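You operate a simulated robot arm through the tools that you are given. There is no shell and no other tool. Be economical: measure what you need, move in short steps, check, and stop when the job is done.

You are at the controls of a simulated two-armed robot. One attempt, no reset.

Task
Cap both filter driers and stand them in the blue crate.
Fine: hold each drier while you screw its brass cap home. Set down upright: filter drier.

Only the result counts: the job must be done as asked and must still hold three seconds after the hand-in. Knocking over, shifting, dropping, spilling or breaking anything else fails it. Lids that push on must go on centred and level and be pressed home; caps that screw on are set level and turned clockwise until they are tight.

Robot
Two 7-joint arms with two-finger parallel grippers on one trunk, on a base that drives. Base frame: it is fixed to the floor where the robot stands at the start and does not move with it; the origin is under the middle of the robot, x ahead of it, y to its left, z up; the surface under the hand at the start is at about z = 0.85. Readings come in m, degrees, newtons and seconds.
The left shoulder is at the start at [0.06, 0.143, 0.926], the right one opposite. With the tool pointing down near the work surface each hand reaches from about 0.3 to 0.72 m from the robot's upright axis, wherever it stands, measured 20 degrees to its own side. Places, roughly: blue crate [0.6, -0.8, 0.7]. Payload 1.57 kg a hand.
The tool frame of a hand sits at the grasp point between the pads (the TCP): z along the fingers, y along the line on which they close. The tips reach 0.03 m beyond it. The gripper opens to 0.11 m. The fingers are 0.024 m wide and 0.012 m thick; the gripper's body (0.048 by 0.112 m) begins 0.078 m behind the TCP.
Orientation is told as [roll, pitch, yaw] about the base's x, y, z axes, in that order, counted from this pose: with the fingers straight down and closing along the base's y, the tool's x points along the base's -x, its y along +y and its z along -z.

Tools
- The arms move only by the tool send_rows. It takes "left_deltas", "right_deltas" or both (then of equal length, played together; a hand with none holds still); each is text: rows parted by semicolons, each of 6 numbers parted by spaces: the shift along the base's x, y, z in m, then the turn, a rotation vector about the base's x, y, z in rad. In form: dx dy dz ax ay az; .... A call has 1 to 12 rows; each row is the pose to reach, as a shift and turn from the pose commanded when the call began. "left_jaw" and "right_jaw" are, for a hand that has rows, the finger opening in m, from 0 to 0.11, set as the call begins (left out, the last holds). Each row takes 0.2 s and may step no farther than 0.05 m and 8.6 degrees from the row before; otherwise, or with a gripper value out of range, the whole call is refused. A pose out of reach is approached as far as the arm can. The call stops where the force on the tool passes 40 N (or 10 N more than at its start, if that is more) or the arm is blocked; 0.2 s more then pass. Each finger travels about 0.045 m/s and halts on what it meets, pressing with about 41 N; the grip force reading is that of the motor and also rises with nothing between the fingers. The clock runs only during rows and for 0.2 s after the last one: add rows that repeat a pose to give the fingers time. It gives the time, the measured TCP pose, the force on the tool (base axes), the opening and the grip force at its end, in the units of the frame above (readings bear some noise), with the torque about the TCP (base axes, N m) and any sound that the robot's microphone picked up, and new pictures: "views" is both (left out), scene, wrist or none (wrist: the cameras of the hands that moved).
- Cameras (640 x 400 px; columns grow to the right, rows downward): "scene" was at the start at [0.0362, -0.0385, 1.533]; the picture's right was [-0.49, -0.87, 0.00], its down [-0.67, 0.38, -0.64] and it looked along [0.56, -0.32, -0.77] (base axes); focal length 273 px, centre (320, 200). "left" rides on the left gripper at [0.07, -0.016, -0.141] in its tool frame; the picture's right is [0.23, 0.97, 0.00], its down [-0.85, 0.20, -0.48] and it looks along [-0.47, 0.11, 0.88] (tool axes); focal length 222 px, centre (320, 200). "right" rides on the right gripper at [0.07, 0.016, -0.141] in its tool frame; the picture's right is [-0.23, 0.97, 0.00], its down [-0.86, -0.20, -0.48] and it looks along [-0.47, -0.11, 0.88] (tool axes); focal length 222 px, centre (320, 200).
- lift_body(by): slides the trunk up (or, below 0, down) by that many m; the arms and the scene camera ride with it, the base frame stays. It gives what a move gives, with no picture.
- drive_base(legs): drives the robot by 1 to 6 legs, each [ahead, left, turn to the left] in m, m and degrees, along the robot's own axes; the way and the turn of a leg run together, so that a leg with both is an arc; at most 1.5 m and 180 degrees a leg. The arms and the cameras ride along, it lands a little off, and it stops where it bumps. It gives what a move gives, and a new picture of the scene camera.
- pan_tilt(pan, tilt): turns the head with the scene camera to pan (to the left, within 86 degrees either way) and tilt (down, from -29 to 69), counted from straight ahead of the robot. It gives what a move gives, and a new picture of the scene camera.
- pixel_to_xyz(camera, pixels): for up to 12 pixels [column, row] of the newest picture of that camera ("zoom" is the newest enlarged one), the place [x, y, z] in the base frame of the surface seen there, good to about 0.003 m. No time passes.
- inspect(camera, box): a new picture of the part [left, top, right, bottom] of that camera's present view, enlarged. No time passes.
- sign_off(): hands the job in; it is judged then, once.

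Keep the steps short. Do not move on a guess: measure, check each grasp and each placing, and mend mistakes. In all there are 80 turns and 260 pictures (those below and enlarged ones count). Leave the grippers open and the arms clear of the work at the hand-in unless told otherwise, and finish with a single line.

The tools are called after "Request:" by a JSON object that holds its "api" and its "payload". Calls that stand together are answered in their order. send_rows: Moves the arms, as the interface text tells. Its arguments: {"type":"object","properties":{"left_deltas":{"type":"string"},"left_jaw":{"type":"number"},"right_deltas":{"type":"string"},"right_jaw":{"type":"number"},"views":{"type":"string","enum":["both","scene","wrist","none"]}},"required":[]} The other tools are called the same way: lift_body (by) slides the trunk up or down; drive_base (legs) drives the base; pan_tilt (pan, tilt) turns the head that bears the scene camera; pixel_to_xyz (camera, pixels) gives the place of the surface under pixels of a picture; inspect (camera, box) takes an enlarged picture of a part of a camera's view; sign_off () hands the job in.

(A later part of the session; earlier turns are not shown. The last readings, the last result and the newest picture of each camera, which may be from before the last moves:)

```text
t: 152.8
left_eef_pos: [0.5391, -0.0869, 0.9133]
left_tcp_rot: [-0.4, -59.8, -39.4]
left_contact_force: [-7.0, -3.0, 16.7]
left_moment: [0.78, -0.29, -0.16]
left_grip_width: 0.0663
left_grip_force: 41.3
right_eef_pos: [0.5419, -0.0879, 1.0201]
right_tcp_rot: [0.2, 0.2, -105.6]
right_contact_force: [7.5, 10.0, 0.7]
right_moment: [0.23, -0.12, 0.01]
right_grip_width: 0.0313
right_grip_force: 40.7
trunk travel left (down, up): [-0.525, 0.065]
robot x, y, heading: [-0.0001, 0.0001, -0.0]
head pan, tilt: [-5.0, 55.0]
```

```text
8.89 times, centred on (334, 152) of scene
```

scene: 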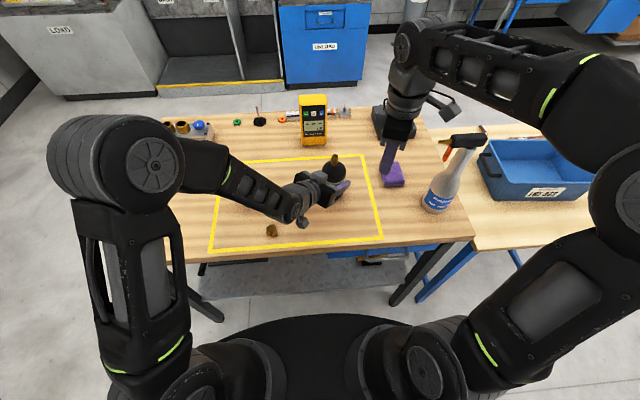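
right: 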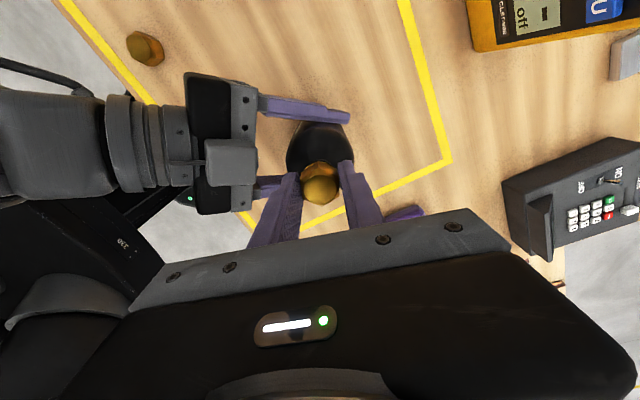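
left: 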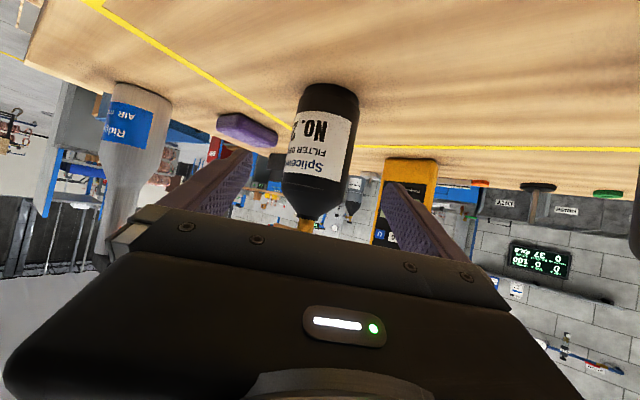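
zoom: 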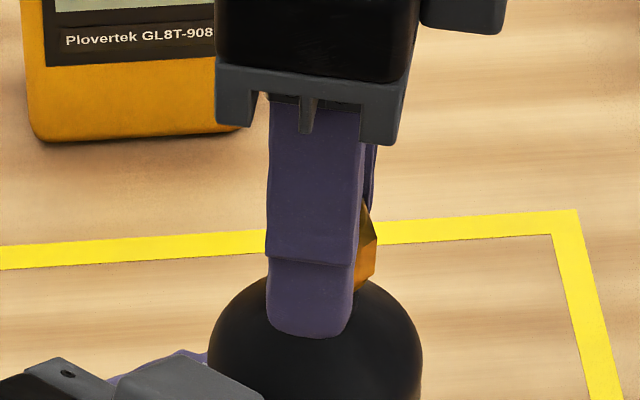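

Fz fell from 6 to 0.7 N and the readings dropped about 1 mm, so it may be feeding. I'll relieve the side force, press slightly and go on to the wrist limit.

Request:
{"api": "send_rows", "payload": {"right_deltas": "0.0004 0.0005 -0.0003 0 0 0; 0.0004 0.0006 -0.0006 0 0 0; 0.0004 0.0006 -0.0008 0 0 0", "views": "none"}}

Request:
{"api": "send_rows", "payload": {"right_deltas": "0 0 0 0 0 -0.14; 0 0 0 0 0 -0.28; 0 0 0 0 0 -0.42; 0 0 0 0 0 -0.56; 0 0 0 0 0 -0.7; 0 0 0 0 0 -0.84; 0 0 0 0 0 -0.98; 0 0 0 0 0 -1.1", "views": "none"}}

Request:
{"api": "send_rows", "payload": {"right_deltas": "0 0 0.001 0 0 0; 0 0 0.002 0 0 0; 0 0 0.003 0 0 0; 0 0 0.003 0 0 0", "views": "none"}}

```text
t: 153.6
left_eef_pos: [0.5397, -0.0862, 0.9135]
left_tcp_rot: [-0.2, -59.9, -39.4]
left_contact_force: [-5.0, -4.3, 12.0]
left_moment: [0.01, -0.3, -0.03]
left_grip_width: 0.066
left_grip_force: 40.8
right_eef_pos: [0.5403, -0.0895, 1.0207]
right_tcp_rot: [0.3, 0.1, -105.6]
right_contact_force: [6.6, 5.4, 7.9]
right_moment: [0.17, 0.05, 0.0]
right_grip_width: 0.0313
right_grip_force: 40.6
trunk travel left (down, up): [-0.525, 0.065]
robot x, y, heading: [-0.0003, -0.001, 0.1]
head pan, tilt: [-5.0, 55.0]
```

```text
t: 155.4
left_eef_pos: [0.5381, -0.0879, 0.9135]
left_tcp_rot: [-0.2, -59.8, -39.4]
left_contact_force: [-10.7, -0.6, 16.6]
left_moment: [0.22, -0.5, -0.11]
left_grip_width: 0.0663
left_grip_force: 40.9
right_eef_pos: [0.5415, -0.089, 1.0199]
right_tcp_rot: [0.2, 0.2, -168.7]
right_contact_force: [10.9, 5.7, 0.9]
right_moment: [0.18, -0.25, 0.03]
right_grip_width: 0.031
right_grip_force: 39.7
trunk travel left (down, up): [-0.525, 0.065]
robot x, y, heading: [-0.0002, -0.0019, -0.0]
head pan, tilt: [-5.0, 55.0]
```

```text
t: 156.4
left_eef_pos: [0.5406, -0.0881, 0.9148]
left_tcp_rot: [-0.1, -60.1, -39.5]
left_contact_force: [-16.1, -1.3, 23.0]
left_moment: [-0.01, -0.91, -0.04]
left_grip_width: 0.0665
left_grip_force: 41.2
right_eef_pos: [0.5415, -0.0896, 1.0211]
right_tcp_rot: [0.4, 0.1, -168.6]
right_contact_force: [15.3, 1.2, -23.6]
right_moment: [0.17, -0.51, 0.04]
right_grip_width: 0.0311
right_grip_force: 40.1
trunk travel left (down, up): [-0.525, 0.065]
robot x, y, heading: [-0.0005, -0.0018, -0.1]
head pan, tilt: [-5.0, 55.0]
```

The upward pull now reads -23.6 N: the thread holds, so the pairing was the key. I'll go back down, open, unwind 240°, regrip with the centre corrected and turn on.

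Request:
{"api": "send_rows", "payload": {"right_deltas": "0 0 -0.003 0 0 0; 0 0 -0.003 0 0 0", "views": "none"}}

Request:
{"api": "send_rows", "payload": {"right_deltas": "0 0 0 0 0 0; 0.0006 0.0003 0 0 0 0; 0.0006 0.0003 0 0 0 0.149; 0.0006 0.0003 0 0 0 0.298; 0.0006 0.0003 0 0 0 0.447; 0.0006 0.0003 0 0 0 0.596; 0.0006 0.0003 0 0 0 0.745; 0.0006 0.0003 0 0 0 0.894; 0.0006 0.0003 0 0 0 1.043; 0.0006 0.0003 0 0 0 1.192; 0.0006 0.0003 0 0 0 1.341; 0.0006 0.0003 0 0 0 1.49", "right_jaw": 0.05, "views": "none"}}

Request:
{"api": "send_rows", "payload": {"right_deltas": "0 0 0 0 0 0.149; 0 0 0 0 0 0.298; 0 0 0 0 0 0.447; 0 0 0 0 0 0.596; 0 0 0 0 0 0.745; 0 0 0 0 0 0.894; 0 0 0 0 0 1.043; 0 0 0 0 0 1.192; 0 0 0 0 0 1.341; 0 0 0 0 0 1.49; 0 0 0 0 0 1.639; 0 0 0 0 0 1.788", "views": "none"}}

Request:
{"api": "send_rows", "payload": {"right_deltas": "0 0 0 0 0 0.14; 0 0 0 0 0 0.28; 0 0 0 0 0 0.42; 0 0 0 0 0 0.56; 0 0 0 0 0 0.7; 0 0 0 0 0 0.84; 0 0 0 0 0 0.911; 0 0 0 0 0 0.911", "views": "none"}}

Request:
{"api": "send_rows", "payload": {"right_deltas": "0 0 0 0 0 0; 0 0 0 0 0 0; 0 0 0 0 0 0; 0 0 0 0 0 0", "right_jaw": 0.01, "views": "none"}}

Request:
{"api": "inspect", "payload": {"camera": "right", "box": [270, 130, 370, 210]}}

```text
t: 157.0
left_eef_pos: [0.5406, -0.0874, 0.9124]
left_tcp_rot: [-0.3, -59.9, -39.3]
left_contact_force: [-6.8, -5.1, 15.9]
left_moment: [-0.82, -0.45, 0.15]
left_grip_width: 0.0662
left_grip_force: 41.4
right_eef_pos: [0.5416, -0.0887, 1.0216]
right_tcp_rot: [0.2, 0.1, -168.5]
right_contact_force: [8.5, -3.2, -1.8]
right_moment: [-0.15, 0.02, -0.01]
right_grip_width: 0.0313
right_grip_force: 40.2
trunk travel left (down, up): [-0.525, 0.065]
robot x, y, heading: [-0.0001, 0.0005, -0.1]
head pan, tilt: [-5.0, 55.0]
```

```text
t: 159.6
left_eef_pos: [0.5406, -0.0884, 0.9136]
left_tcp_rot: [-0.2, -60.0, -39.4]
left_contact_force: [3.7, -4.5, 14.3]
left_moment: [0.08, 0.13, 0.06]
left_grip_width: 0.0662
left_grip_force: 40.7
right_eef_pos: [0.5426, -0.0883, 1.0187]
right_tcp_rot: [0.1, 0.1, -82.9]
right_contact_force: [-0.3, 1.1, 0.0]
right_moment: [0.03, 0.02, 0.0]
right_grip_width: 0.0501
right_grip_force: 0.0
trunk travel left (down, up): [-0.525, 0.065]
robot x, y, heading: [0.0007, -0.0003, -0.1]
head pan, tilt: [-5.0, 55.0]
```

```text
t: 162.2
left_eef_pos: [0.5402, -0.0865, 0.9126]
left_tcp_rot: [-0.3, -59.8, -39.3]
left_contact_force: [4.5, -2.7, 14.6]
left_moment: [0.27, 0.01, -0.06]
left_grip_width: 0.0662
left_grip_force: 41.0
right_eef_pos: [0.543, -0.0902, 1.0191]
right_tcp_rot: [0.2, 0.0, 19.5]
right_contact_force: [-0.2, 0.0, -0.7]
right_moment: [-0.02, 0.0, -0.07]
right_grip_width: 0.0501
right_grip_force: 0.1
trunk travel left (down, up): [-0.525, 0.065]
robot x, y, heading: [0.0035, 0.0002, -0.2]
head pan, tilt: [-5.0, 55.0]
```

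```text
t: 164.0
left_eef_pos: [0.5399, -0.087, 0.9131]
left_tcp_rot: [-0.2, -59.9, -39.5]
left_contact_force: [4.4, -1.3, 14.4]
left_moment: [0.21, 0.08, -0.07]
left_grip_width: 0.0658
left_grip_force: 41.6
right_eef_pos: [0.5428, -0.0886, 1.0188]
right_tcp_rot: [0.1, 0.1, 71.6]
right_contact_force: [-0.9, 0.1, -0.5]
right_moment: [0.02, 0.01, -0.01]
right_grip_width: 0.05
right_grip_force: 0.1
trunk travel left (down, up): [-0.525, 0.065]
robot x, y, heading: [-0.0029, 0.0022, -0.1]
head pan, tilt: [-5.0, 55.0]
```

```text
t: 165.0
left_eef_pos: [0.5397, -0.0879, 0.9134]
left_tcp_rot: [-0.2, -59.9, -39.4]
left_contact_force: [3.6, -0.7, 14.3]
left_moment: [0.13, -0.04, -0.03]
left_grip_width: 0.0659
left_grip_force: 41.4
right_eef_pos: [0.5417, -0.0882, 1.0184]
right_tcp_rot: [0.2, 0.1, 71.5]
right_contact_force: [0.6, 0.4, -0.3]
right_moment: [-0.01, -0.01, -0.02]
right_grip_width: 0.0311
right_grip_force: 40.1
trunk travel left (down, up): [-0.525, 0.065]
robot x, y, heading: [-0.0013, -0.0001, -0.3]
head pan, tilt: [-5.0, 55.0]
```

```text
5.00 times, centred on (320, 170) of right
```

zoom: 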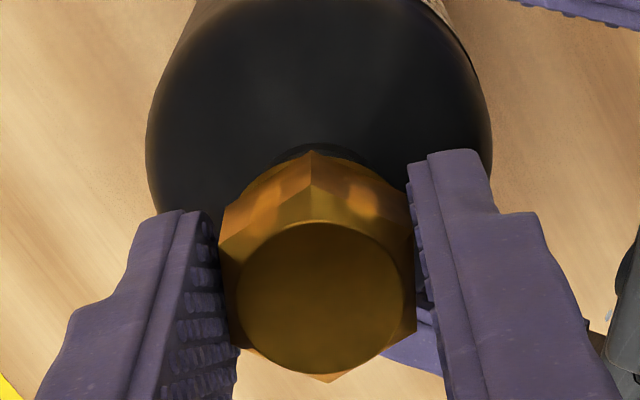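

Centred nicely (closing force under 1 N). Turning clockwise 240° with a small feed.

Request:
{"api": "send_rows", "payload": {"right_deltas": "0 0 -0.0003 0 0 -0.14; 0 0 -0.0004 0 0 -0.28; 0 0 -0.0005 0 0 -0.42; 0 0 -0.0006 0 0 -0.56; 0 0 -0.0006 0 0 -0.7; 0 0 -0.0007 0 0 -0.84; 0 0 -0.0007 0 0 -0.98; 0 0 -0.0008 0 0 -1.12; 0 0 -0.0008 0 0 -1.26; 0 0 -0.0009 0 0 -1.4", "views": "none"}}

Request:
{"api": "send_rows", "payload": {"right_deltas": "0 0 0 0 0 -0.14; 0 0 -0.0001 0 0 -0.28; 0 0 -0.0001 0 0 -0.42; 0 0 -0.0002 0 0 -0.56; 0 0 -0.0002 0 0 -0.7; 0 0 -0.0003 0 0 -0.84; 0 0 -0.0003 0 0 -0.98; 0 0 -0.0004 0 0 -1.12; 0 0 -0.0004 0 0 -1.26; 0 0 -0.0005 0 0 -1.4", "views": "none"}}

Request:
{"api": "send_rows", "payload": {"right_deltas": "0 0 0 0 0 -0.14; 0 0 -0.0001 0 0 -0.28; 0 0 -0.0001 0 0 -0.42; 0 0 -0.0002 0 0 -0.56; 0 0 -0.0002 0 0 -0.7; 0 0 -0.0003 0 0 -0.84; 0 0 -0.0003 0 0 -0.98; 0 0 -0.0004 0 0 -1.12; 0 0 -0.0004 0 0 -1.26; 0 0 -0.0004 0 0 -1.38", "views": "none"}}

Request:
{"api": "inspect", "payload": {"camera": "right", "box": [270, 130, 370, 210]}}

```text
t: 167.2
left_eef_pos: [0.5403, -0.0872, 0.9135]
left_tcp_rot: [-0.2, -60.0, -39.5]
left_contact_force: [3.1, 2.9, 12.5]
left_moment: [-0.38, -0.18, -0.09]
left_grip_width: 0.0659
left_grip_force: 40.0
right_eef_pos: [0.5416, -0.0896, 1.0172]
right_tcp_rot: [0.2, 0.0, -8.9]
right_contact_force: [-2.0, -7.5, -0.7]
right_moment: [-0.18, 0.08, 0.05]
right_grip_width: 0.031
right_grip_force: 40.2
trunk travel left (down, up): [-0.525, 0.065]
robot x, y, heading: [0.0023, -0.0034, -0.2]
head pan, tilt: [-5.0, 55.0]
```

```text
t: 169.4
left_eef_pos: [0.5409, -0.0877, 0.9122]
left_tcp_rot: [-0.2, -59.9, -39.5]
left_contact_force: [4.3, 2.5, 11.0]
left_moment: [0.45, -0.09, -0.76]
left_grip_width: 0.0661
left_grip_force: 41.0
right_eef_pos: [0.5416, -0.0868, 1.0181]
right_tcp_rot: [0.2, 0.1, -88.8]
right_contact_force: [-2.3, -0.3, -1.2]
right_moment: [0.04, 0.04, 0.74]
right_grip_width: 0.0294
right_grip_force: 38.3
trunk travel left (down, up): [-0.525, 0.065]
robot x, y, heading: [0.0007, -0.0023, -0.1]
head pan, tilt: [-5.0, 55.0]
```

```text
t: 171.6
left_eef_pos: [0.5405, -0.087, 0.9135]
left_tcp_rot: [-0.1, -59.9, -39.5]
left_contact_force: [-1.4, 4.1, 10.3]
left_moment: [0.39, -0.56, -1.06]
left_grip_width: 0.0659
left_grip_force: 40.9
right_eef_pos: [0.5433, -0.088, 1.0189]
right_tcp_rot: [0.5, 0.2, -168.2]
right_contact_force: [3.7, -0.8, -0.1]
right_moment: [-0.07, 0.17, 0.9]
right_grip_width: 0.0314
right_grip_force: 40.0
trunk travel left (down, up): [-0.525, 0.065]
robot x, y, heading: [0.0019, -0.0004, -0.1]
head pan, tilt: [-5.0, 55.0]
```

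```text
5.00 times, centred on (320, 170) of right
```

zoom: 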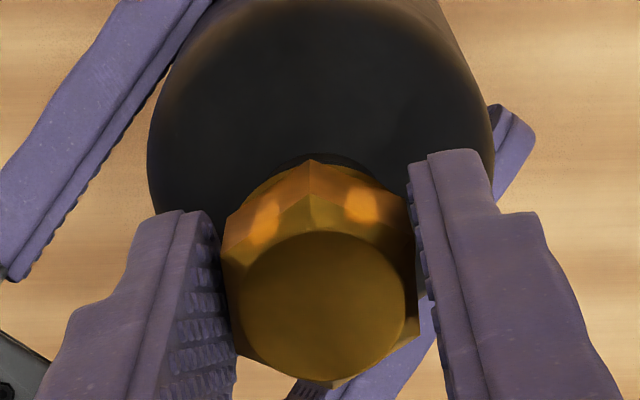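

The torque now reads 0.74–0.9 N·m and the pads slip on the hex: cap B is tight on drier 21. Turns are short, so I'll batch: release 21, back both hands off, fetch cap A with the right hand, grasp drier 46 with the left, bring it to the working spot and hover cap A over it.

Request:
{"api": "send_rows", "payload": {"right_deltas": "0 0 0.0005 0 0 0; 0 0 0.0005 0 0 0; 0 0 0.0005 0 0 0; 0 0 0.02 0 0 0; 0 0 0.05 0 0 0; -0.02 -0.02 0.075 0 0 0.14; -0.045 -0.05 0.075 0 0 0.28; -0.07 -0.08 0.075 0 0 0.42; -0.087 -0.102 0.075 0 0 0.56; -0.087 -0.102 0.075 0 0 0.7; -0.087 -0.102 0.075 0 0 0.84; -0.087 -0.102 0.075 0 0 0.98", "right_jaw": 0.055, "views": "none"}}

Request:
{"api": "send_rows", "payload": {"left_deltas": "0 0 0 0 0 0; 0 0 0 0 0 0; 0 0 0 0 0 0; -0.0133 0.0112 0.01 0 0 0; -0.0267 0.0223 0.02 0 0 0; -0.04 0.0335 0.03 0 0 0; -0.0533 0.0447 0.04 0 0 0; -0.0667 0.0558 0.05 0 0 0; -0.08 0.067 0.06 0 0 0; -0.09 0.067 0.085 0 0 0; -0.1 0.075 0.107 0 0 0; -0.1 0.09 0.107 0 0 0", "left_jaw": 0.11, "right_deltas": "0 0 0 0 0 0.149; 0 0 0 0 0 0.298; 0 0 0 0 0 0.447; 0 0 0 0 0 0.596; 0 0 0 0 0 0.745; 0 0 0 0 0 0.894; 0 0 0 0 0 1.043; 0 0 0 0 0 1.192; 0 0 0 0 0 1.341; 0 0 0 0 0 1.49; 0 0 0 0 0 1.639; 0 0 0 0 0 1.788", "views": "none"}}

Request:
{"api": "send_rows", "payload": {"left_deltas": "0 0.045 0 0 0 0; 0 0.09 0 0 0 0; 0 0.135 0 0 0 0; 0 0.18 0 0 0 0; 0 0.225 0 0 0 0; 0 0.267 0 0 0 0; 0 0.267 0 0 0 0", "right_deltas": "0 0 0 0 0 0.08; 0 0 0 0 0 0.168; 0 0 0 0 0 0.168; 0 0 0 0 0 0.168; 0 0 0 0 0 0.168; 0 0 0 0 0 0.168; 0 0 0 0 0 0.168", "views": "none"}}

Request:
{"api": "send_rows", "payload": {"right_deltas": "-0.005 0.045 0 0 0 0; -0.01 0.09 0 0 0 0; -0.018 0.135 0 0 0 0; -0.026 0.18 0 0 0 0; -0.032 0.225 0 0 0 0; -0.0371 0.265 -0.02 0 0 0; -0.0371 0.2859 -0.055 0 0 0; -0.0371 0.2859 -0.1 0 0 0; -0.0371 0.2859 -0.14 0 0 0; -0.0371 0.2859 -0.14 0 0 0", "right_jaw": 0.06, "views": "both"}}

Request:
{"api": "inspect", "payload": {"camera": "right", "box": [240, 120, 400, 220]}}

Request:
{"api": "pixel_to_xyz", "payload": {"camera": "scene", "pixels": [[240, 163], [241, 170], [334, 153], [334, 157]]}}

```text
t: 174.2
left_eef_pos: [0.5403, -0.088, 0.9135]
left_tcp_rot: [-0.2, -59.9, -39.4]
left_contact_force: [-1.6, -0.6, 6.5]
left_moment: [0.09, -0.02, -0.04]
left_grip_width: 0.0661
left_grip_force: 40.8
right_eef_pos: [0.4557, -0.1907, 1.0928]
right_tcp_rot: [0.2, 0.2, -111.7]
right_contact_force: [0.1, -1.0, -0.4]
right_moment: [0.0, -0.01, 0.0]
right_grip_width: 0.0549
right_grip_force: 0.0
trunk travel left (down, up): [-0.525, 0.065]
robot x, y, heading: [-0.0005, -0.0033, -0.2]
head pan, tilt: [-5.0, 55.0]
```

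```text
t: 176.8
left_eef_pos: [0.4586, -0.0034, 1.0237]
left_tcp_rot: [-0.4, -59.7, -39.2]
left_contact_force: [-0.8, -0.6, 0.4]
left_moment: [0.02, 0.02, -0.01]
left_grip_width: 0.11
left_grip_force: 0.1
left hand out of reach, approached as far as the arm can: row 10, 11, 12
right_eef_pos: [0.4565, -0.1904, 1.0913]
right_tcp_rot: [0.1, 0.0, -9.2]
right_contact_force: [-0.3, -0.5, -1.2]
right_moment: [-0.01, 0.02, -0.01]
right_grip_width: 0.055
right_grip_force: 0.0
trunk travel left (down, up): [-0.525, 0.065]
robot x, y, heading: [0.0024, -0.0015, 0.4]
head pan, tilt: [-5.0, 55.0]
```

```text
t: 178.4
left_eef_pos: [0.4576, 0.2639, 1.0262]
left_tcp_rot: [-0.3, -59.7, -39.3]
left_contact_force: [-0.6, 0.5, -0.4]
left_moment: [0.0, -0.02, -0.03]
left_grip_width: 0.1097
left_grip_force: 0.0
left hand out of reach, approached as far as the arm can: row 1, 2
right_eef_pos: [0.457, -0.1908, 1.0923]
right_tcp_rot: [0.2, 0.0, 0.2]
right_contact_force: [0.4, 0.1, 0.5]
right_moment: [-0.01, -0.02, -0.02]
right_grip_width: 0.0548
right_grip_force: 0.0
trunk travel left (down, up): [-0.525, 0.065]
robot x, y, heading: [-0.0007, -0.001, -0.1]
head pan, tilt: [-5.0, 55.0]
```

```text
t: 180.6
left_eef_pos: [0.4561, 0.264, 1.0256]
left_tcp_rot: [-0.3, -59.9, -39.4]
left_contact_force: [0.1, -0.4, 0.7]
left_moment: [0.0, 0.04, -0.01]
left_grip_width: 0.1098
left_grip_force: 0.1
right_eef_pos: [0.419, 0.0902, 0.9521]
right_tcp_rot: [0.2, 0.1, 0.2]
right_contact_force: [0.1, -0.1, -0.3]
right_moment: [-0.02, 0.01, -0.03]
right_grip_width: 0.06
right_grip_force: 0.0
trunk travel left (down, up): [-0.525, 0.065]
robot x, y, heading: [0.0003, -0.0011, -0.0]
head pan, tilt: [-5.0, 55.0]
```

scene: 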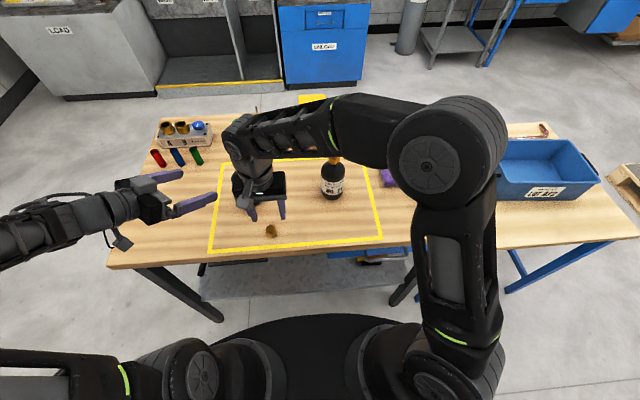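
right: 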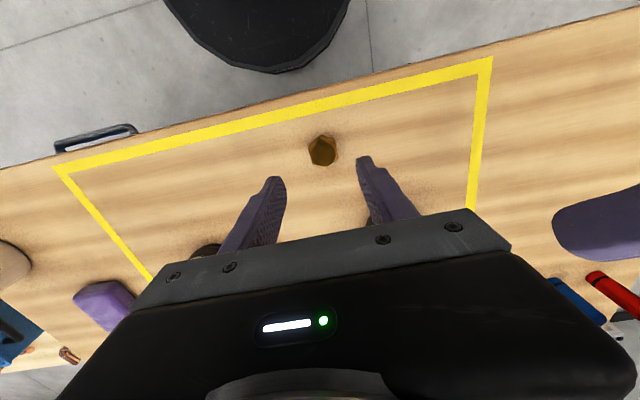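

```text
4.00 times, centred on (320, 170) of right
```

zoom: 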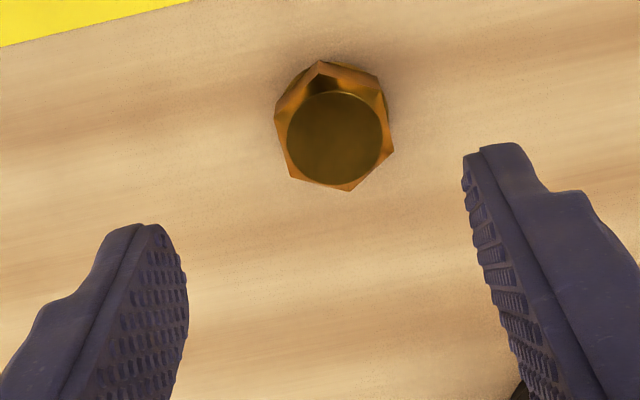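

```text
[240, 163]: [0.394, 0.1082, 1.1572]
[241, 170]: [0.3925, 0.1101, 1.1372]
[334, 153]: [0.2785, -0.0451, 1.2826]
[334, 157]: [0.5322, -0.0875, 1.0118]
```

Cap A sits about 4 mm to +y of the hand, and the left hand ended at (0.457, 0.264, 1.026). Batch: grip cap A and lift it slowly, then the left hand grasps 46 and brings it to the working spot, with cap A hovering above.

Request:
{"api": "send_rows", "payload": {"right_deltas": "0 0.004 -0.03 0 0 0; 0 0.004 -0.055 0 0 0; 0 0.004 -0.0705 0 0 0; 0 0.004 -0.0705 0 0 0", "views": "none"}}

Request:
{"api": "send_rows", "payload": {"right_deltas": "0 0 0 0 0 0; 0 0 0 0 0 0; 0 0 0 0 0 0; 0 0 0 0 0 0; 0 0 0 0 0 0", "right_jaw": 0.01, "views": "none"}}

Request:
{"api": "inspect", "payload": {"camera": "right", "box": [240, 120, 400, 220]}}

Request:
{"api": "send_rows", "payload": {"right_deltas": "0 0 0.008 0 0 0; 0 0 0.02 0 0 0; 0 0 0.035 0 0 0; 0 0 0.05 0 0 0; 0 0 0.07 0 0 0; 0 0 0.09 0 0 0; 0 0 0.11 0 0 0; 0 0 0.13 0 0 0; 0 0 0.15 0 0 0; 0 0 0.17 0 0 0; 0 0 0.19 0 0 0; 0 0 0.2 0 0 0", "views": "none"}}

Request:
{"api": "send_rows", "payload": {"left_deltas": "-0.0015 -0.02 -0.026 0 0 0; -0.0026 -0.0392 -0.0526 0 0 0; 0.0107 -0.0503 -0.0626 0 0 0; 0.0239 -0.0615 -0.0726 0 0 0; 0.0372 -0.0726 -0.0826 0 0 0; 0.0505 -0.0837 -0.0926 0 0 0; 0.0637 -0.0949 -0.1026 0 0 0; 0.077 -0.106 -0.1126 0 0 0; 0.077 -0.106 -0.1126 0 0 0", "right_deltas": "0 -0.02 0 0 0 0; 0 -0.045 0 0 0 0; 0 -0.07 0 0 0 0; 0 -0.1 0 0 0 0; 0 -0.13 0 0 0 0; 0 -0.16 0 0 0 0; 0 -0.19 0 0 0 0; 0 -0.2 0 0 0 0; 0 -0.2 0 0 0 0", "left_jaw": 0.11, "views": "none"}}

Request:
{"api": "send_rows", "payload": {"left_deltas": "0 0 0 0 0 0; 0 0 0 0 0 0; 0 0 0 0 0 0; 0 0 0 0 0 0; 0 0 0 0 0 0; 0 0 0 0 0 0", "left_jaw": 0.04, "views": "none"}}

Request:
{"api": "send_rows", "payload": {"left_deltas": "0 0 0.01 0 0 0; 0 0 0.025 0 0 0; -0.01 -0.025 0.025 0 0 0; -0.02 -0.05 0.025 0 0 0; -0.03 -0.075 0.025 0 0 0; -0.04 -0.1 0.025 0 0 0; -0.05 -0.12 0.025 0 0 0; -0.05 -0.125 0.025 0 0 0; -0.05 -0.125 0.015 0 0 0; -0.05 -0.125 0.006 0 0 0; -0.05 -0.125 0.001 0 0 0; -0.05 -0.125 0 0 0 0", "views": "none"}}

Request:
{"api": "send_rows", "payload": {"right_deltas": "0 0 -0.017 0 0 0; 0.008 0.017 -0.017 0 0 0.13; 0.016 0.034 -0.017 0 0 0.26; 0.025 0.052 -0.017 0 0 0.39; 0.033 0.07 -0.017 0 0 0.52; 0.042 0.088 -0.017 0 0 0.65; 0.05 0.106 -0.017 0 0 0.78; 0.058 0.122 -0.017 0 0 0.91; 0.0655 0.1372 -0.017 0 0 1.047; 0.0655 0.1372 -0.017 0 0 1.047; 0.0655 0.1372 -0.017 0 0 1.047", "views": "both"}}

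Request:
{"api": "inspect", "payload": {"camera": "scene", "box": [260, 140, 340, 190]}}

Request:
{"api": "inspect", "payload": {"camera": "right", "box": [240, 120, 400, 220]}}

Request:
{"api": "pixel_to_xyz", "payload": {"camera": "zoom", "pixels": [[320, 258], [262, 258], [380, 258], [320, 205], [320, 312], [300, 258], [340, 258], [285, 145], [338, 145], [312, 130], [300, 140], [325, 140]]}}

```text
t: 181.6
left_eef_pos: [0.4571, 0.264, 1.0259]
left_tcp_rot: [-0.2, -59.8, -39.4]
left_contact_force: [0.4, 0.2, 0.2]
left_moment: [-0.04, -0.01, 0.0]
left_grip_width: 0.1099
left_grip_force: 0.0
right_eef_pos: [0.4201, 0.0987, 0.8823]
right_tcp_rot: [0.3, 0.1, 0.3]
right_contact_force: [0.0, -0.1, -0.2]
right_moment: [-0.01, 0.03, 0.01]
right_grip_width: 0.0599
right_grip_force: 0.0
trunk travel left (down, up): [-0.525, 0.065]
robot x, y, heading: [-0.0034, -0.0026, -0.2]
head pan, tilt: [-5.0, 55.0]
```

```text
t: 182.8
left_eef_pos: [0.4571, 0.2638, 1.026]
left_tcp_rot: [-0.3, -59.8, -39.5]
left_contact_force: [0.2, 0.8, -0.1]
left_moment: [0.02, 0.0, 0.0]
left_grip_width: 0.1099
left_grip_force: 0.1
right_eef_pos: [0.4194, 0.0978, 0.8827]
right_tcp_rot: [0.2, 0.1, 0.3]
right_contact_force: [0.3, 0.2, -0.3]
right_moment: [0.02, -0.02, -0.02]
right_grip_width: 0.031
right_grip_force: 40.1
trunk travel left (down, up): [-0.525, 0.065]
robot x, y, heading: [0.0053, 0.0024, -0.3]
head pan, tilt: [-5.0, 55.0]
```

```text
4.00 times, centred on (320, 170) of right
```

zoom: 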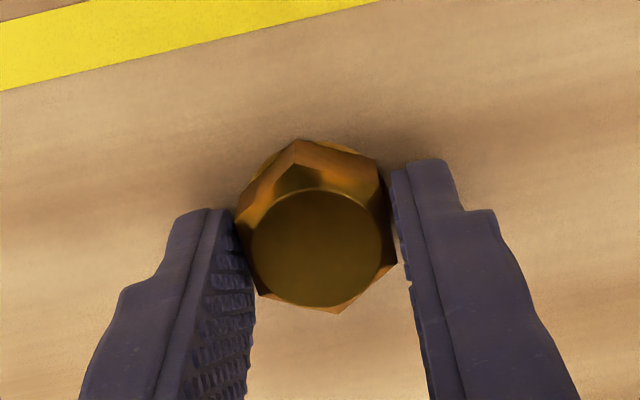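

```text
t: 185.4
left_eef_pos: [0.4574, 0.2644, 1.0252]
left_tcp_rot: [-0.3, -59.8, -39.3]
left_contact_force: [-0.2, 0.4, -1.3]
left_moment: [0.03, 0.01, -0.05]
left_grip_width: 0.1102
left_grip_force: 0.0
right_eef_pos: [0.4186, 0.0999, 1.0818]
right_tcp_rot: [0.2, 0.2, 0.3]
right_contact_force: [0.2, 0.3, 0.2]
right_moment: [-0.01, 0.0, 0.0]
right_grip_width: 0.031
right_grip_force: 40.4
trunk travel left (down, up): [-0.525, 0.065]
robot x, y, heading: [-0.0035, 0.0002, 0.2]
head pan, tilt: [-5.0, 55.0]
```

```text
t: 187.4
left_eef_pos: [0.5363, 0.1594, 0.9129]
left_tcp_rot: [-0.2, -59.9, -39.4]
left_contact_force: [0.6, 0.4, -0.4]
left_moment: [0.04, 0.0, -0.02]
left_grip_width: 0.1099
left_grip_force: 0.1
right_eef_pos: [0.4186, -0.101, 1.0823]
right_tcp_rot: [0.2, 0.0, 0.2]
right_contact_force: [0.0, 0.3, -0.2]
right_moment: [0.0, 0.01, -0.01]
right_grip_width: 0.0312
right_grip_force: 39.6
trunk travel left (down, up): [-0.525, 0.065]
robot x, y, heading: [0.003, 0.0008, -0.1]
head pan, tilt: [-5.0, 55.0]
```

```text
t: 188.8
left_eef_pos: [0.5354, 0.1591, 0.9132]
left_tcp_rot: [-0.3, -59.7, -39.5]
left_contact_force: [-1.0, -1.8, 0.3]
left_moment: [-0.2, -0.06, -0.05]
left_grip_width: 0.0666
left_grip_force: 41.3
right_eef_pos: [0.4195, -0.1007, 1.0825]
right_tcp_rot: [0.3, 0.2, 0.3]
right_contact_force: [-0.4, -0.2, -1.1]
right_moment: [0.0, 0.0, -0.02]
right_grip_width: 0.0313
right_grip_force: 40.5
trunk travel left (down, up): [-0.525, 0.065]
robot x, y, heading: [0.0, 0.0002, -0.3]
head pan, tilt: [-5.0, 55.0]
```

```text
t: 191.4
left_eef_pos: [0.485, 0.0334, 0.9113]
left_tcp_rot: [-0.3, -59.8, -39.5]
left_contact_force: [-0.1, -0.2, -3.6]
left_moment: [0.02, 0.02, -0.02]
left_grip_width: 0.0665
left_grip_force: 40.9
right_eef_pos: [0.4207, -0.1017, 1.0823]
right_tcp_rot: [0.2, 0.1, 0.3]
right_contact_force: [1.3, -0.2, 0.1]
right_moment: [0.0, 0.03, 0.0]
right_grip_width: 0.031
right_grip_force: 40.1
trunk travel left (down, up): [-0.525, 0.065]
robot x, y, heading: [0.0021, 0.0007, 0.1]
head pan, tilt: [-5.0, 55.0]
```

```text
t: 193.8
left_eef_pos: [0.4849, 0.0336, 0.9121]
left_tcp_rot: [-0.2, -59.9, -39.3]
left_contact_force: [0.7, 0.5, -3.7]
left_moment: [0.07, -0.07, -0.03]
left_grip_width: 0.0667
left_grip_force: 41.4
right_eef_pos: [0.4853, 0.0367, 1.0667]
right_tcp_rot: [0.2, 0.0, 60.3]
right_contact_force: [0.4, -0.3, -0.8]
right_moment: [0.0, 0.01, 0.01]
right_grip_width: 0.0314
right_grip_force: 40.2
trunk travel left (down, up): [-0.525, 0.065]
robot x, y, heading: [-0.0003, -0.0005, 0.0]
head pan, tilt: [-5.0, 55.0]
```

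scene: 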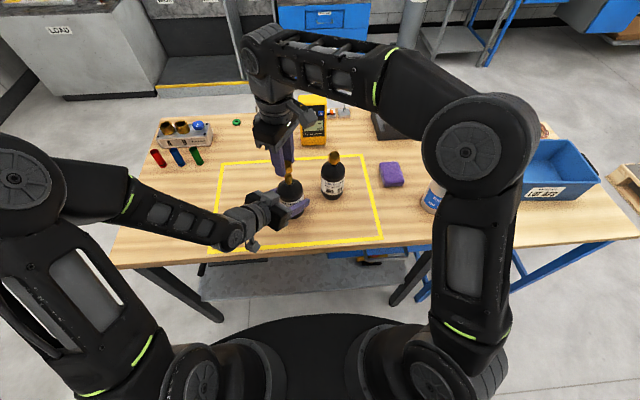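
right: 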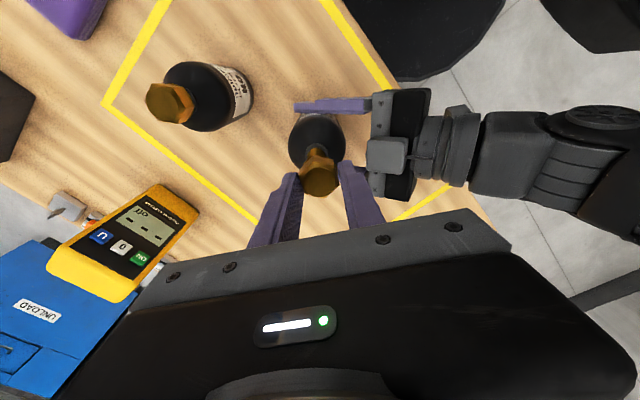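

```text
8.00 times, centred on (300, 165) of scene
```

zoom: 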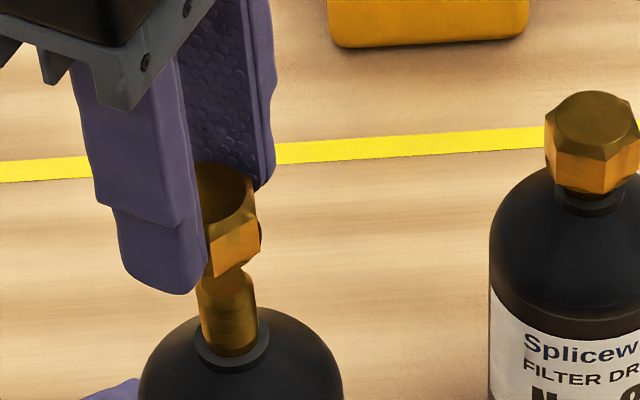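

```text
4.00 times, centred on (320, 170) of right
```

zoom: 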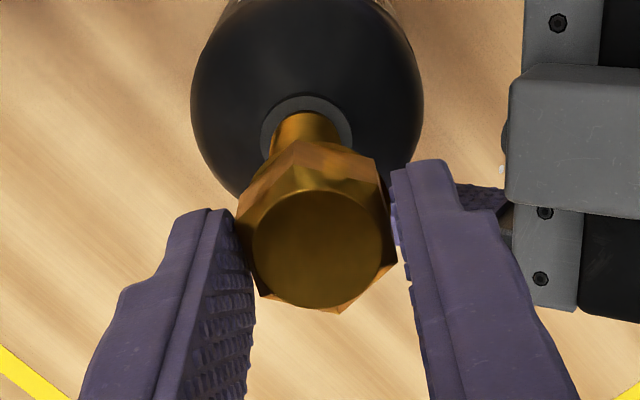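

```text
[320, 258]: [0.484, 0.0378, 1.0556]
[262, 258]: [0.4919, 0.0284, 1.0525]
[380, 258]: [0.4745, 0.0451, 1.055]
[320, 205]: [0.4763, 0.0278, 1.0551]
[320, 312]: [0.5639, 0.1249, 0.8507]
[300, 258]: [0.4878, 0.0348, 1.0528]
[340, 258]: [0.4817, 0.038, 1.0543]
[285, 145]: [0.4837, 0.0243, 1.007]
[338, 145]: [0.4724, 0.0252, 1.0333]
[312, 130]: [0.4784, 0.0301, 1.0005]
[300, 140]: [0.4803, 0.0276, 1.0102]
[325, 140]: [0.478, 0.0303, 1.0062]
```

Drier 46 is held and cap A is in hand, gripped about 4 mm off the hand's axis. Compared with the earlier successful hover, it needs about +1.2 mm in x. I'll let the drier rest on the table, shift and lower the cap onto the stem.

Request:
{"api": "send_rows", "payload": {"left_deltas": "0 0 -0.0005 0 0 0; 0 0 -0.001 0 0 0; 0 0 -0.0013 0 0 0; 0 0 -0.0013 0 0 0; 0 0 -0.0013 0 0 0; 0 0 -0.0013 0 0 0; 0 0 -0.0013 0 0 0; 0 0 -0.0013 0 0 0; 0 0 -0.0013 0 0 0; 0 0 -0.0013 0 0 0; 0 0 -0.0013 0 0 0", "right_deltas": "0.0006 0 0 0 0 0; 0.0012 -0.0001 -0.008 0 0 0; 0.0012 -0.0001 -0.015 0 0 0; 0.0012 -0.0001 -0.019 0 0 0; 0.0012 -0.0001 -0.022 0 0 0; 0.0012 -0.0001 -0.024 0 0 0; 0.0012 -0.0001 -0.026 0 0 0; 0.0012 -0.0001 -0.028 0 0 0; 0.0012 -0.0001 -0.03 0 0 0; 0.0012 -0.0001 -0.033 0 0 0; 0.0012 -0.0001 -0.033 0 0 0", "views": "none"}}

Request:
{"api": "send_rows", "payload": {"right_deltas": "0 0 -0.0015 0 0 0; 0 0 -0.003 0 0 0; 0 0 -0.0045 0 0 0; 0 0 -0.0055 0 0 0; 0 0 -0.0055 0 0 0", "views": "wrist"}}

Request:
{"api": "inspect", "payload": {"camera": "right", "box": [240, 120, 400, 220]}}

Request:
{"api": "inspect", "payload": {"camera": "scene", "box": [260, 140, 340, 190]}}

```text
t: 196.2
left_eef_pos: [0.4848, 0.0326, 0.9127]
left_tcp_rot: [-0.1, -60.0, -39.5]
left_contact_force: [1.2, 5.8, 24.0]
left_moment: [-0.28, -0.04, -0.05]
left_grip_width: 0.0666
left_grip_force: 41.2
right_eef_pos: [0.4857, 0.0361, 1.0328]
right_tcp_rot: [0.1, 0.1, 60.2]
right_contact_force: [4.3, -7.0, 2.7]
right_moment: [-0.23, -0.13, 0.02]
right_grip_width: 0.0314
right_grip_force: 40.1
trunk travel left (down, up): [-0.525, 0.065]
robot x, y, heading: [0.0015, 0.0011, 0.1]
head pan, tilt: [-5.0, 55.0]
```

```text
t: 197.4
left_eef_pos: [0.4856, 0.0335, 0.9131]
left_tcp_rot: [-0.1, -60.0, -39.5]
left_contact_force: [1.1, 9.3, 19.3]
left_moment: [-0.37, -0.91, -0.12]
left_grip_width: 0.0664
left_grip_force: 40.9
right_eef_pos: [0.4845, 0.0346, 1.0292]
right_tcp_rot: [-0.2, -0.2, 60.2]
right_contact_force: [14.9, -11.8, 27.7]
right_moment: [-0.68, -0.63, 0.05]
right_grip_width: 0.0311
right_grip_force: 40.4
trunk travel left (down, up): [-0.525, 0.065]
robot x, y, heading: [0.0003, 0.0025, -0.3]
head pan, tilt: [-5.0, 55.0]
```

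right: 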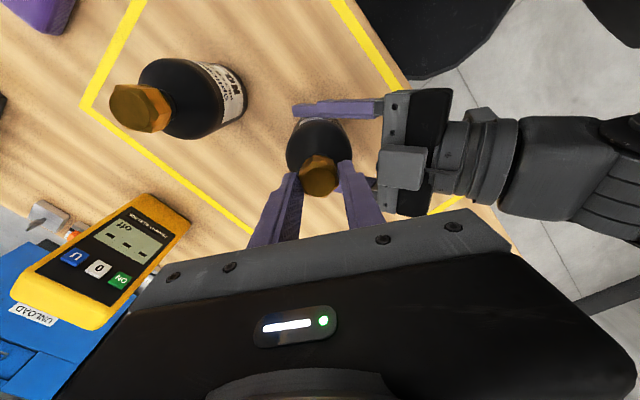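

```text
4.00 times, centred on (320, 170) of right
```

zoom: 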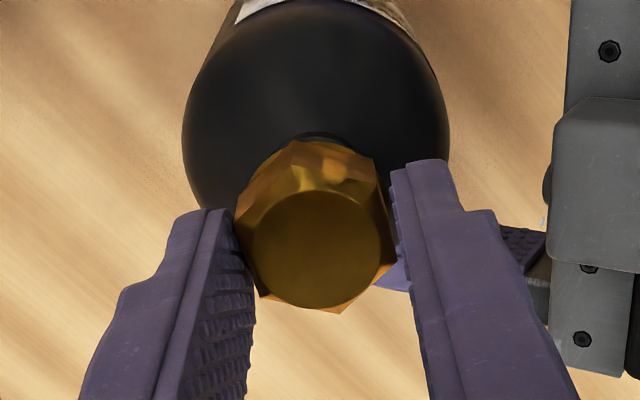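

```text
8.00 times, centred on (300, 165) of scene
```

zoom: 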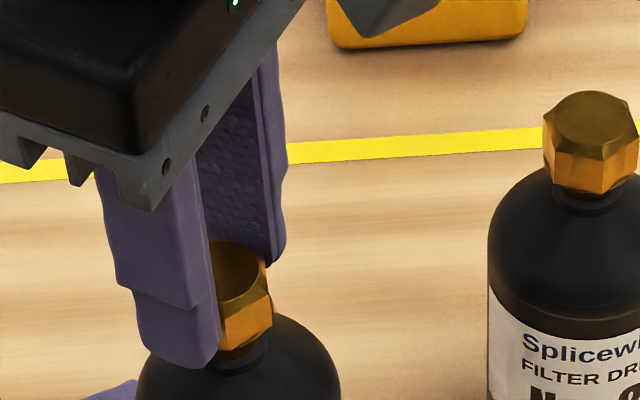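

Cap A is on the stem against the thread start (28 N). It's gripped off-axis, so I'll release, recentre, and close at two angles 90° apart to read the true axis. At the same time I'll turn the head to view the crate.

Request:
{"api": "send_rows", "payload": {"right_deltas": "0 0 0 0 0 0; 0 0 0 0 0 0; 0.0003 -0.0015 -0.002 0 0 0; 0.0005 -0.003 -0.0035 0 0 0; 0.0005 -0.003 -0.0035 0 0 0", "right_jaw": 0.055, "views": "none"}}

Request:
{"api": "send_rows", "payload": {"right_deltas": "0 0 0 0 0 0; 0 0 0 0 0 0; 0 0 0 0 0 0; 0 0 0 0 0 0", "right_jaw": 0.01, "views": "none"}}

Request:
{"api": "inspect", "payload": {"camera": "right", "box": [270, 130, 370, 210]}}

Request:
{"api": "send_rows", "payload": {"right_deltas": "0 0 0 0 0 0; 0 0 0 0 0 0; 0 0 0 0 0 -0.149; 0 0 0 0 0 -0.298; 0 0 0 0 0 -0.447; 0 0 0 0 0 -0.596; 0 0 0 0 0 -0.745; 0 0 0 0 0 -0.894; 0 0 0 0 0 -1.043; 0 0 0 0 0 -1.192; 0 0 0 0 0 -1.341; 0 0 0 0 0 -1.49", "right_jaw": 0.055, "views": "none"}}

Request:
{"api": "send_rows", "payload": {"right_deltas": "0 0 0 0 0 -0.08; 0 0 0 0 0 -0.08; 0 0 0 0 0 -0.08; 0 0 0 0 0 -0.08", "right_jaw": 0.01, "views": "none"}}

Request:
{"api": "inspect", "payload": {"camera": "right", "box": [270, 130, 370, 210]}}

Request:
{"api": "pan_tilt", "payload": {"pan": -50, "tilt": 35}}

```text
t: 198.6
left_eef_pos: [0.4843, 0.0327, 0.9121]
left_tcp_rot: [-0.2, -60.0, -39.5]
left_contact_force: [5.6, 0.9, 24.7]
left_moment: [0.53, 0.44, -0.09]
left_grip_width: 0.0664
left_grip_force: 41.0
right_eef_pos: [0.4846, 0.032, 1.0229]
right_tcp_rot: [0.3, 0.0, 60.2]
right_contact_force: [-0.2, -0.4, -0.2]
right_moment: [-0.01, 0.01, -0.02]
right_grip_width: 0.0551
right_grip_force: 0.1
trunk travel left (down, up): [-0.525, 0.065]
robot x, y, heading: [0.0005, -0.0004, -0.1]
head pan, tilt: [-5.0, 55.0]
```

```text
t: 199.6
left_eef_pos: [0.4856, 0.034, 0.9111]
left_tcp_rot: [-0.1, -60.0, -39.5]
left_contact_force: [5.3, 1.5, 23.0]
left_moment: [0.37, 0.4, -0.11]
left_grip_width: 0.0664
left_grip_force: 40.8
right_eef_pos: [0.4853, 0.0335, 1.0229]
right_tcp_rot: [0.1, 0.1, 60.3]
right_contact_force: [-0.4, -0.5, 0.4]
right_moment: [-0.05, -0.02, -0.04]
right_grip_width: 0.0315
right_grip_force: 38.3
trunk travel left (down, up): [-0.525, 0.065]
robot x, y, heading: [0.001, -0.0042, -0.3]
head pan, tilt: [-5.0, 55.0]
```

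```text
5.00 times, centred on (320, 170) of right
```

zoom: 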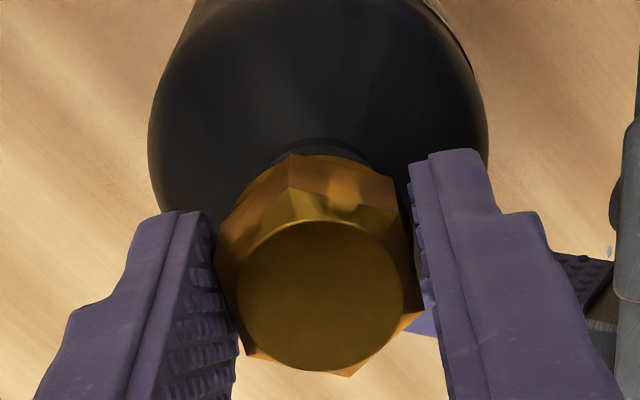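

```text
t: 202.2
left_eef_pos: [0.4845, 0.0333, 0.9127]
left_tcp_rot: [-0.1, -60.0, -39.5]
left_contact_force: [5.8, 0.0, 21.6]
left_moment: [0.33, 0.2, -0.06]
left_grip_width: 0.0667
left_grip_force: 40.9
right_eef_pos: [0.4864, 0.0344, 1.0233]
right_tcp_rot: [0.1, 0.1, -25.2]
right_contact_force: [-0.5, 0.0, -0.4]
right_moment: [-0.02, 0.0, 0.02]
right_grip_width: 0.0553
right_grip_force: 0.1
trunk travel left (down, up): [-0.525, 0.065]
robot x, y, heading: [0.0004, 0.0016, 0.0]
head pan, tilt: [-5.0, 55.0]
```

```text
t: 203.2
left_eef_pos: [0.4841, 0.034, 0.9119]
left_tcp_rot: [-0.3, -60.0, -39.3]
left_contact_force: [5.9, 2.3, 18.3]
left_moment: [-0.24, 0.13, -0.04]
left_grip_width: 0.067
left_grip_force: 41.1
right_eef_pos: [0.4851, 0.0329, 1.0232]
right_tcp_rot: [0.2, 0.1, -29.7]
right_contact_force: [-2.0, -4.8, 0.7]
right_moment: [-0.07, 0.02, -0.01]
right_grip_width: 0.0294
right_grip_force: 35.9
trunk travel left (down, up): [-0.525, 0.065]
robot x, y, heading: [-0.0008, 0.0021, -0.1]
head pan, tilt: [-5.0, 55.0]
```

```text
5.00 times, centred on (320, 170) of right
```

zoom: 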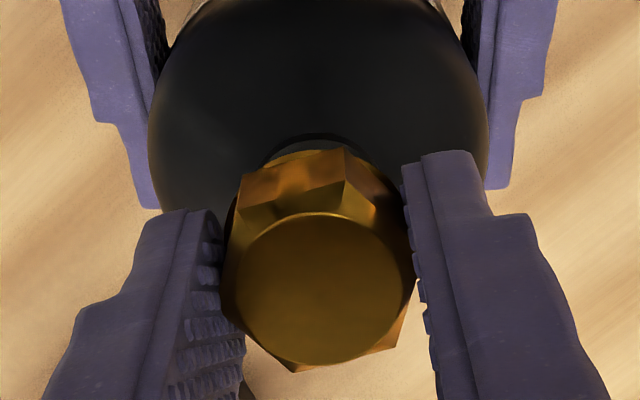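

```text
t: 204.3
left_eef_pos: [0.486, 0.0329, 0.9117]
left_tcp_rot: [-0.1, -60.0, -39.4]
left_contact_force: [7.0, 6.4, 17.6]
left_moment: [-0.46, -0.04, -0.12]
left_grip_width: 0.0665
left_grip_force: 41.1
right_eef_pos: [0.4858, 0.0317, 1.0231]
right_tcp_rot: [0.2, 0.1, -29.8]
right_contact_force: [-1.6, -8.9, 0.2]
right_moment: [-0.16, 0.05, 0.0]
right_grip_width: 0.0296
right_grip_force: 39.2
trunk travel left (down, up): [-0.525, 0.065]
robot x, y, heading: [0.0006, 0.0001, 0.0]
head pan, tilt: [-50.0, 35.0]
5 turns are left
```

scene: 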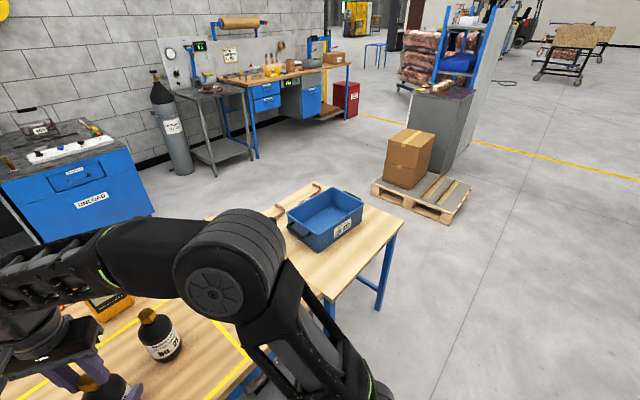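

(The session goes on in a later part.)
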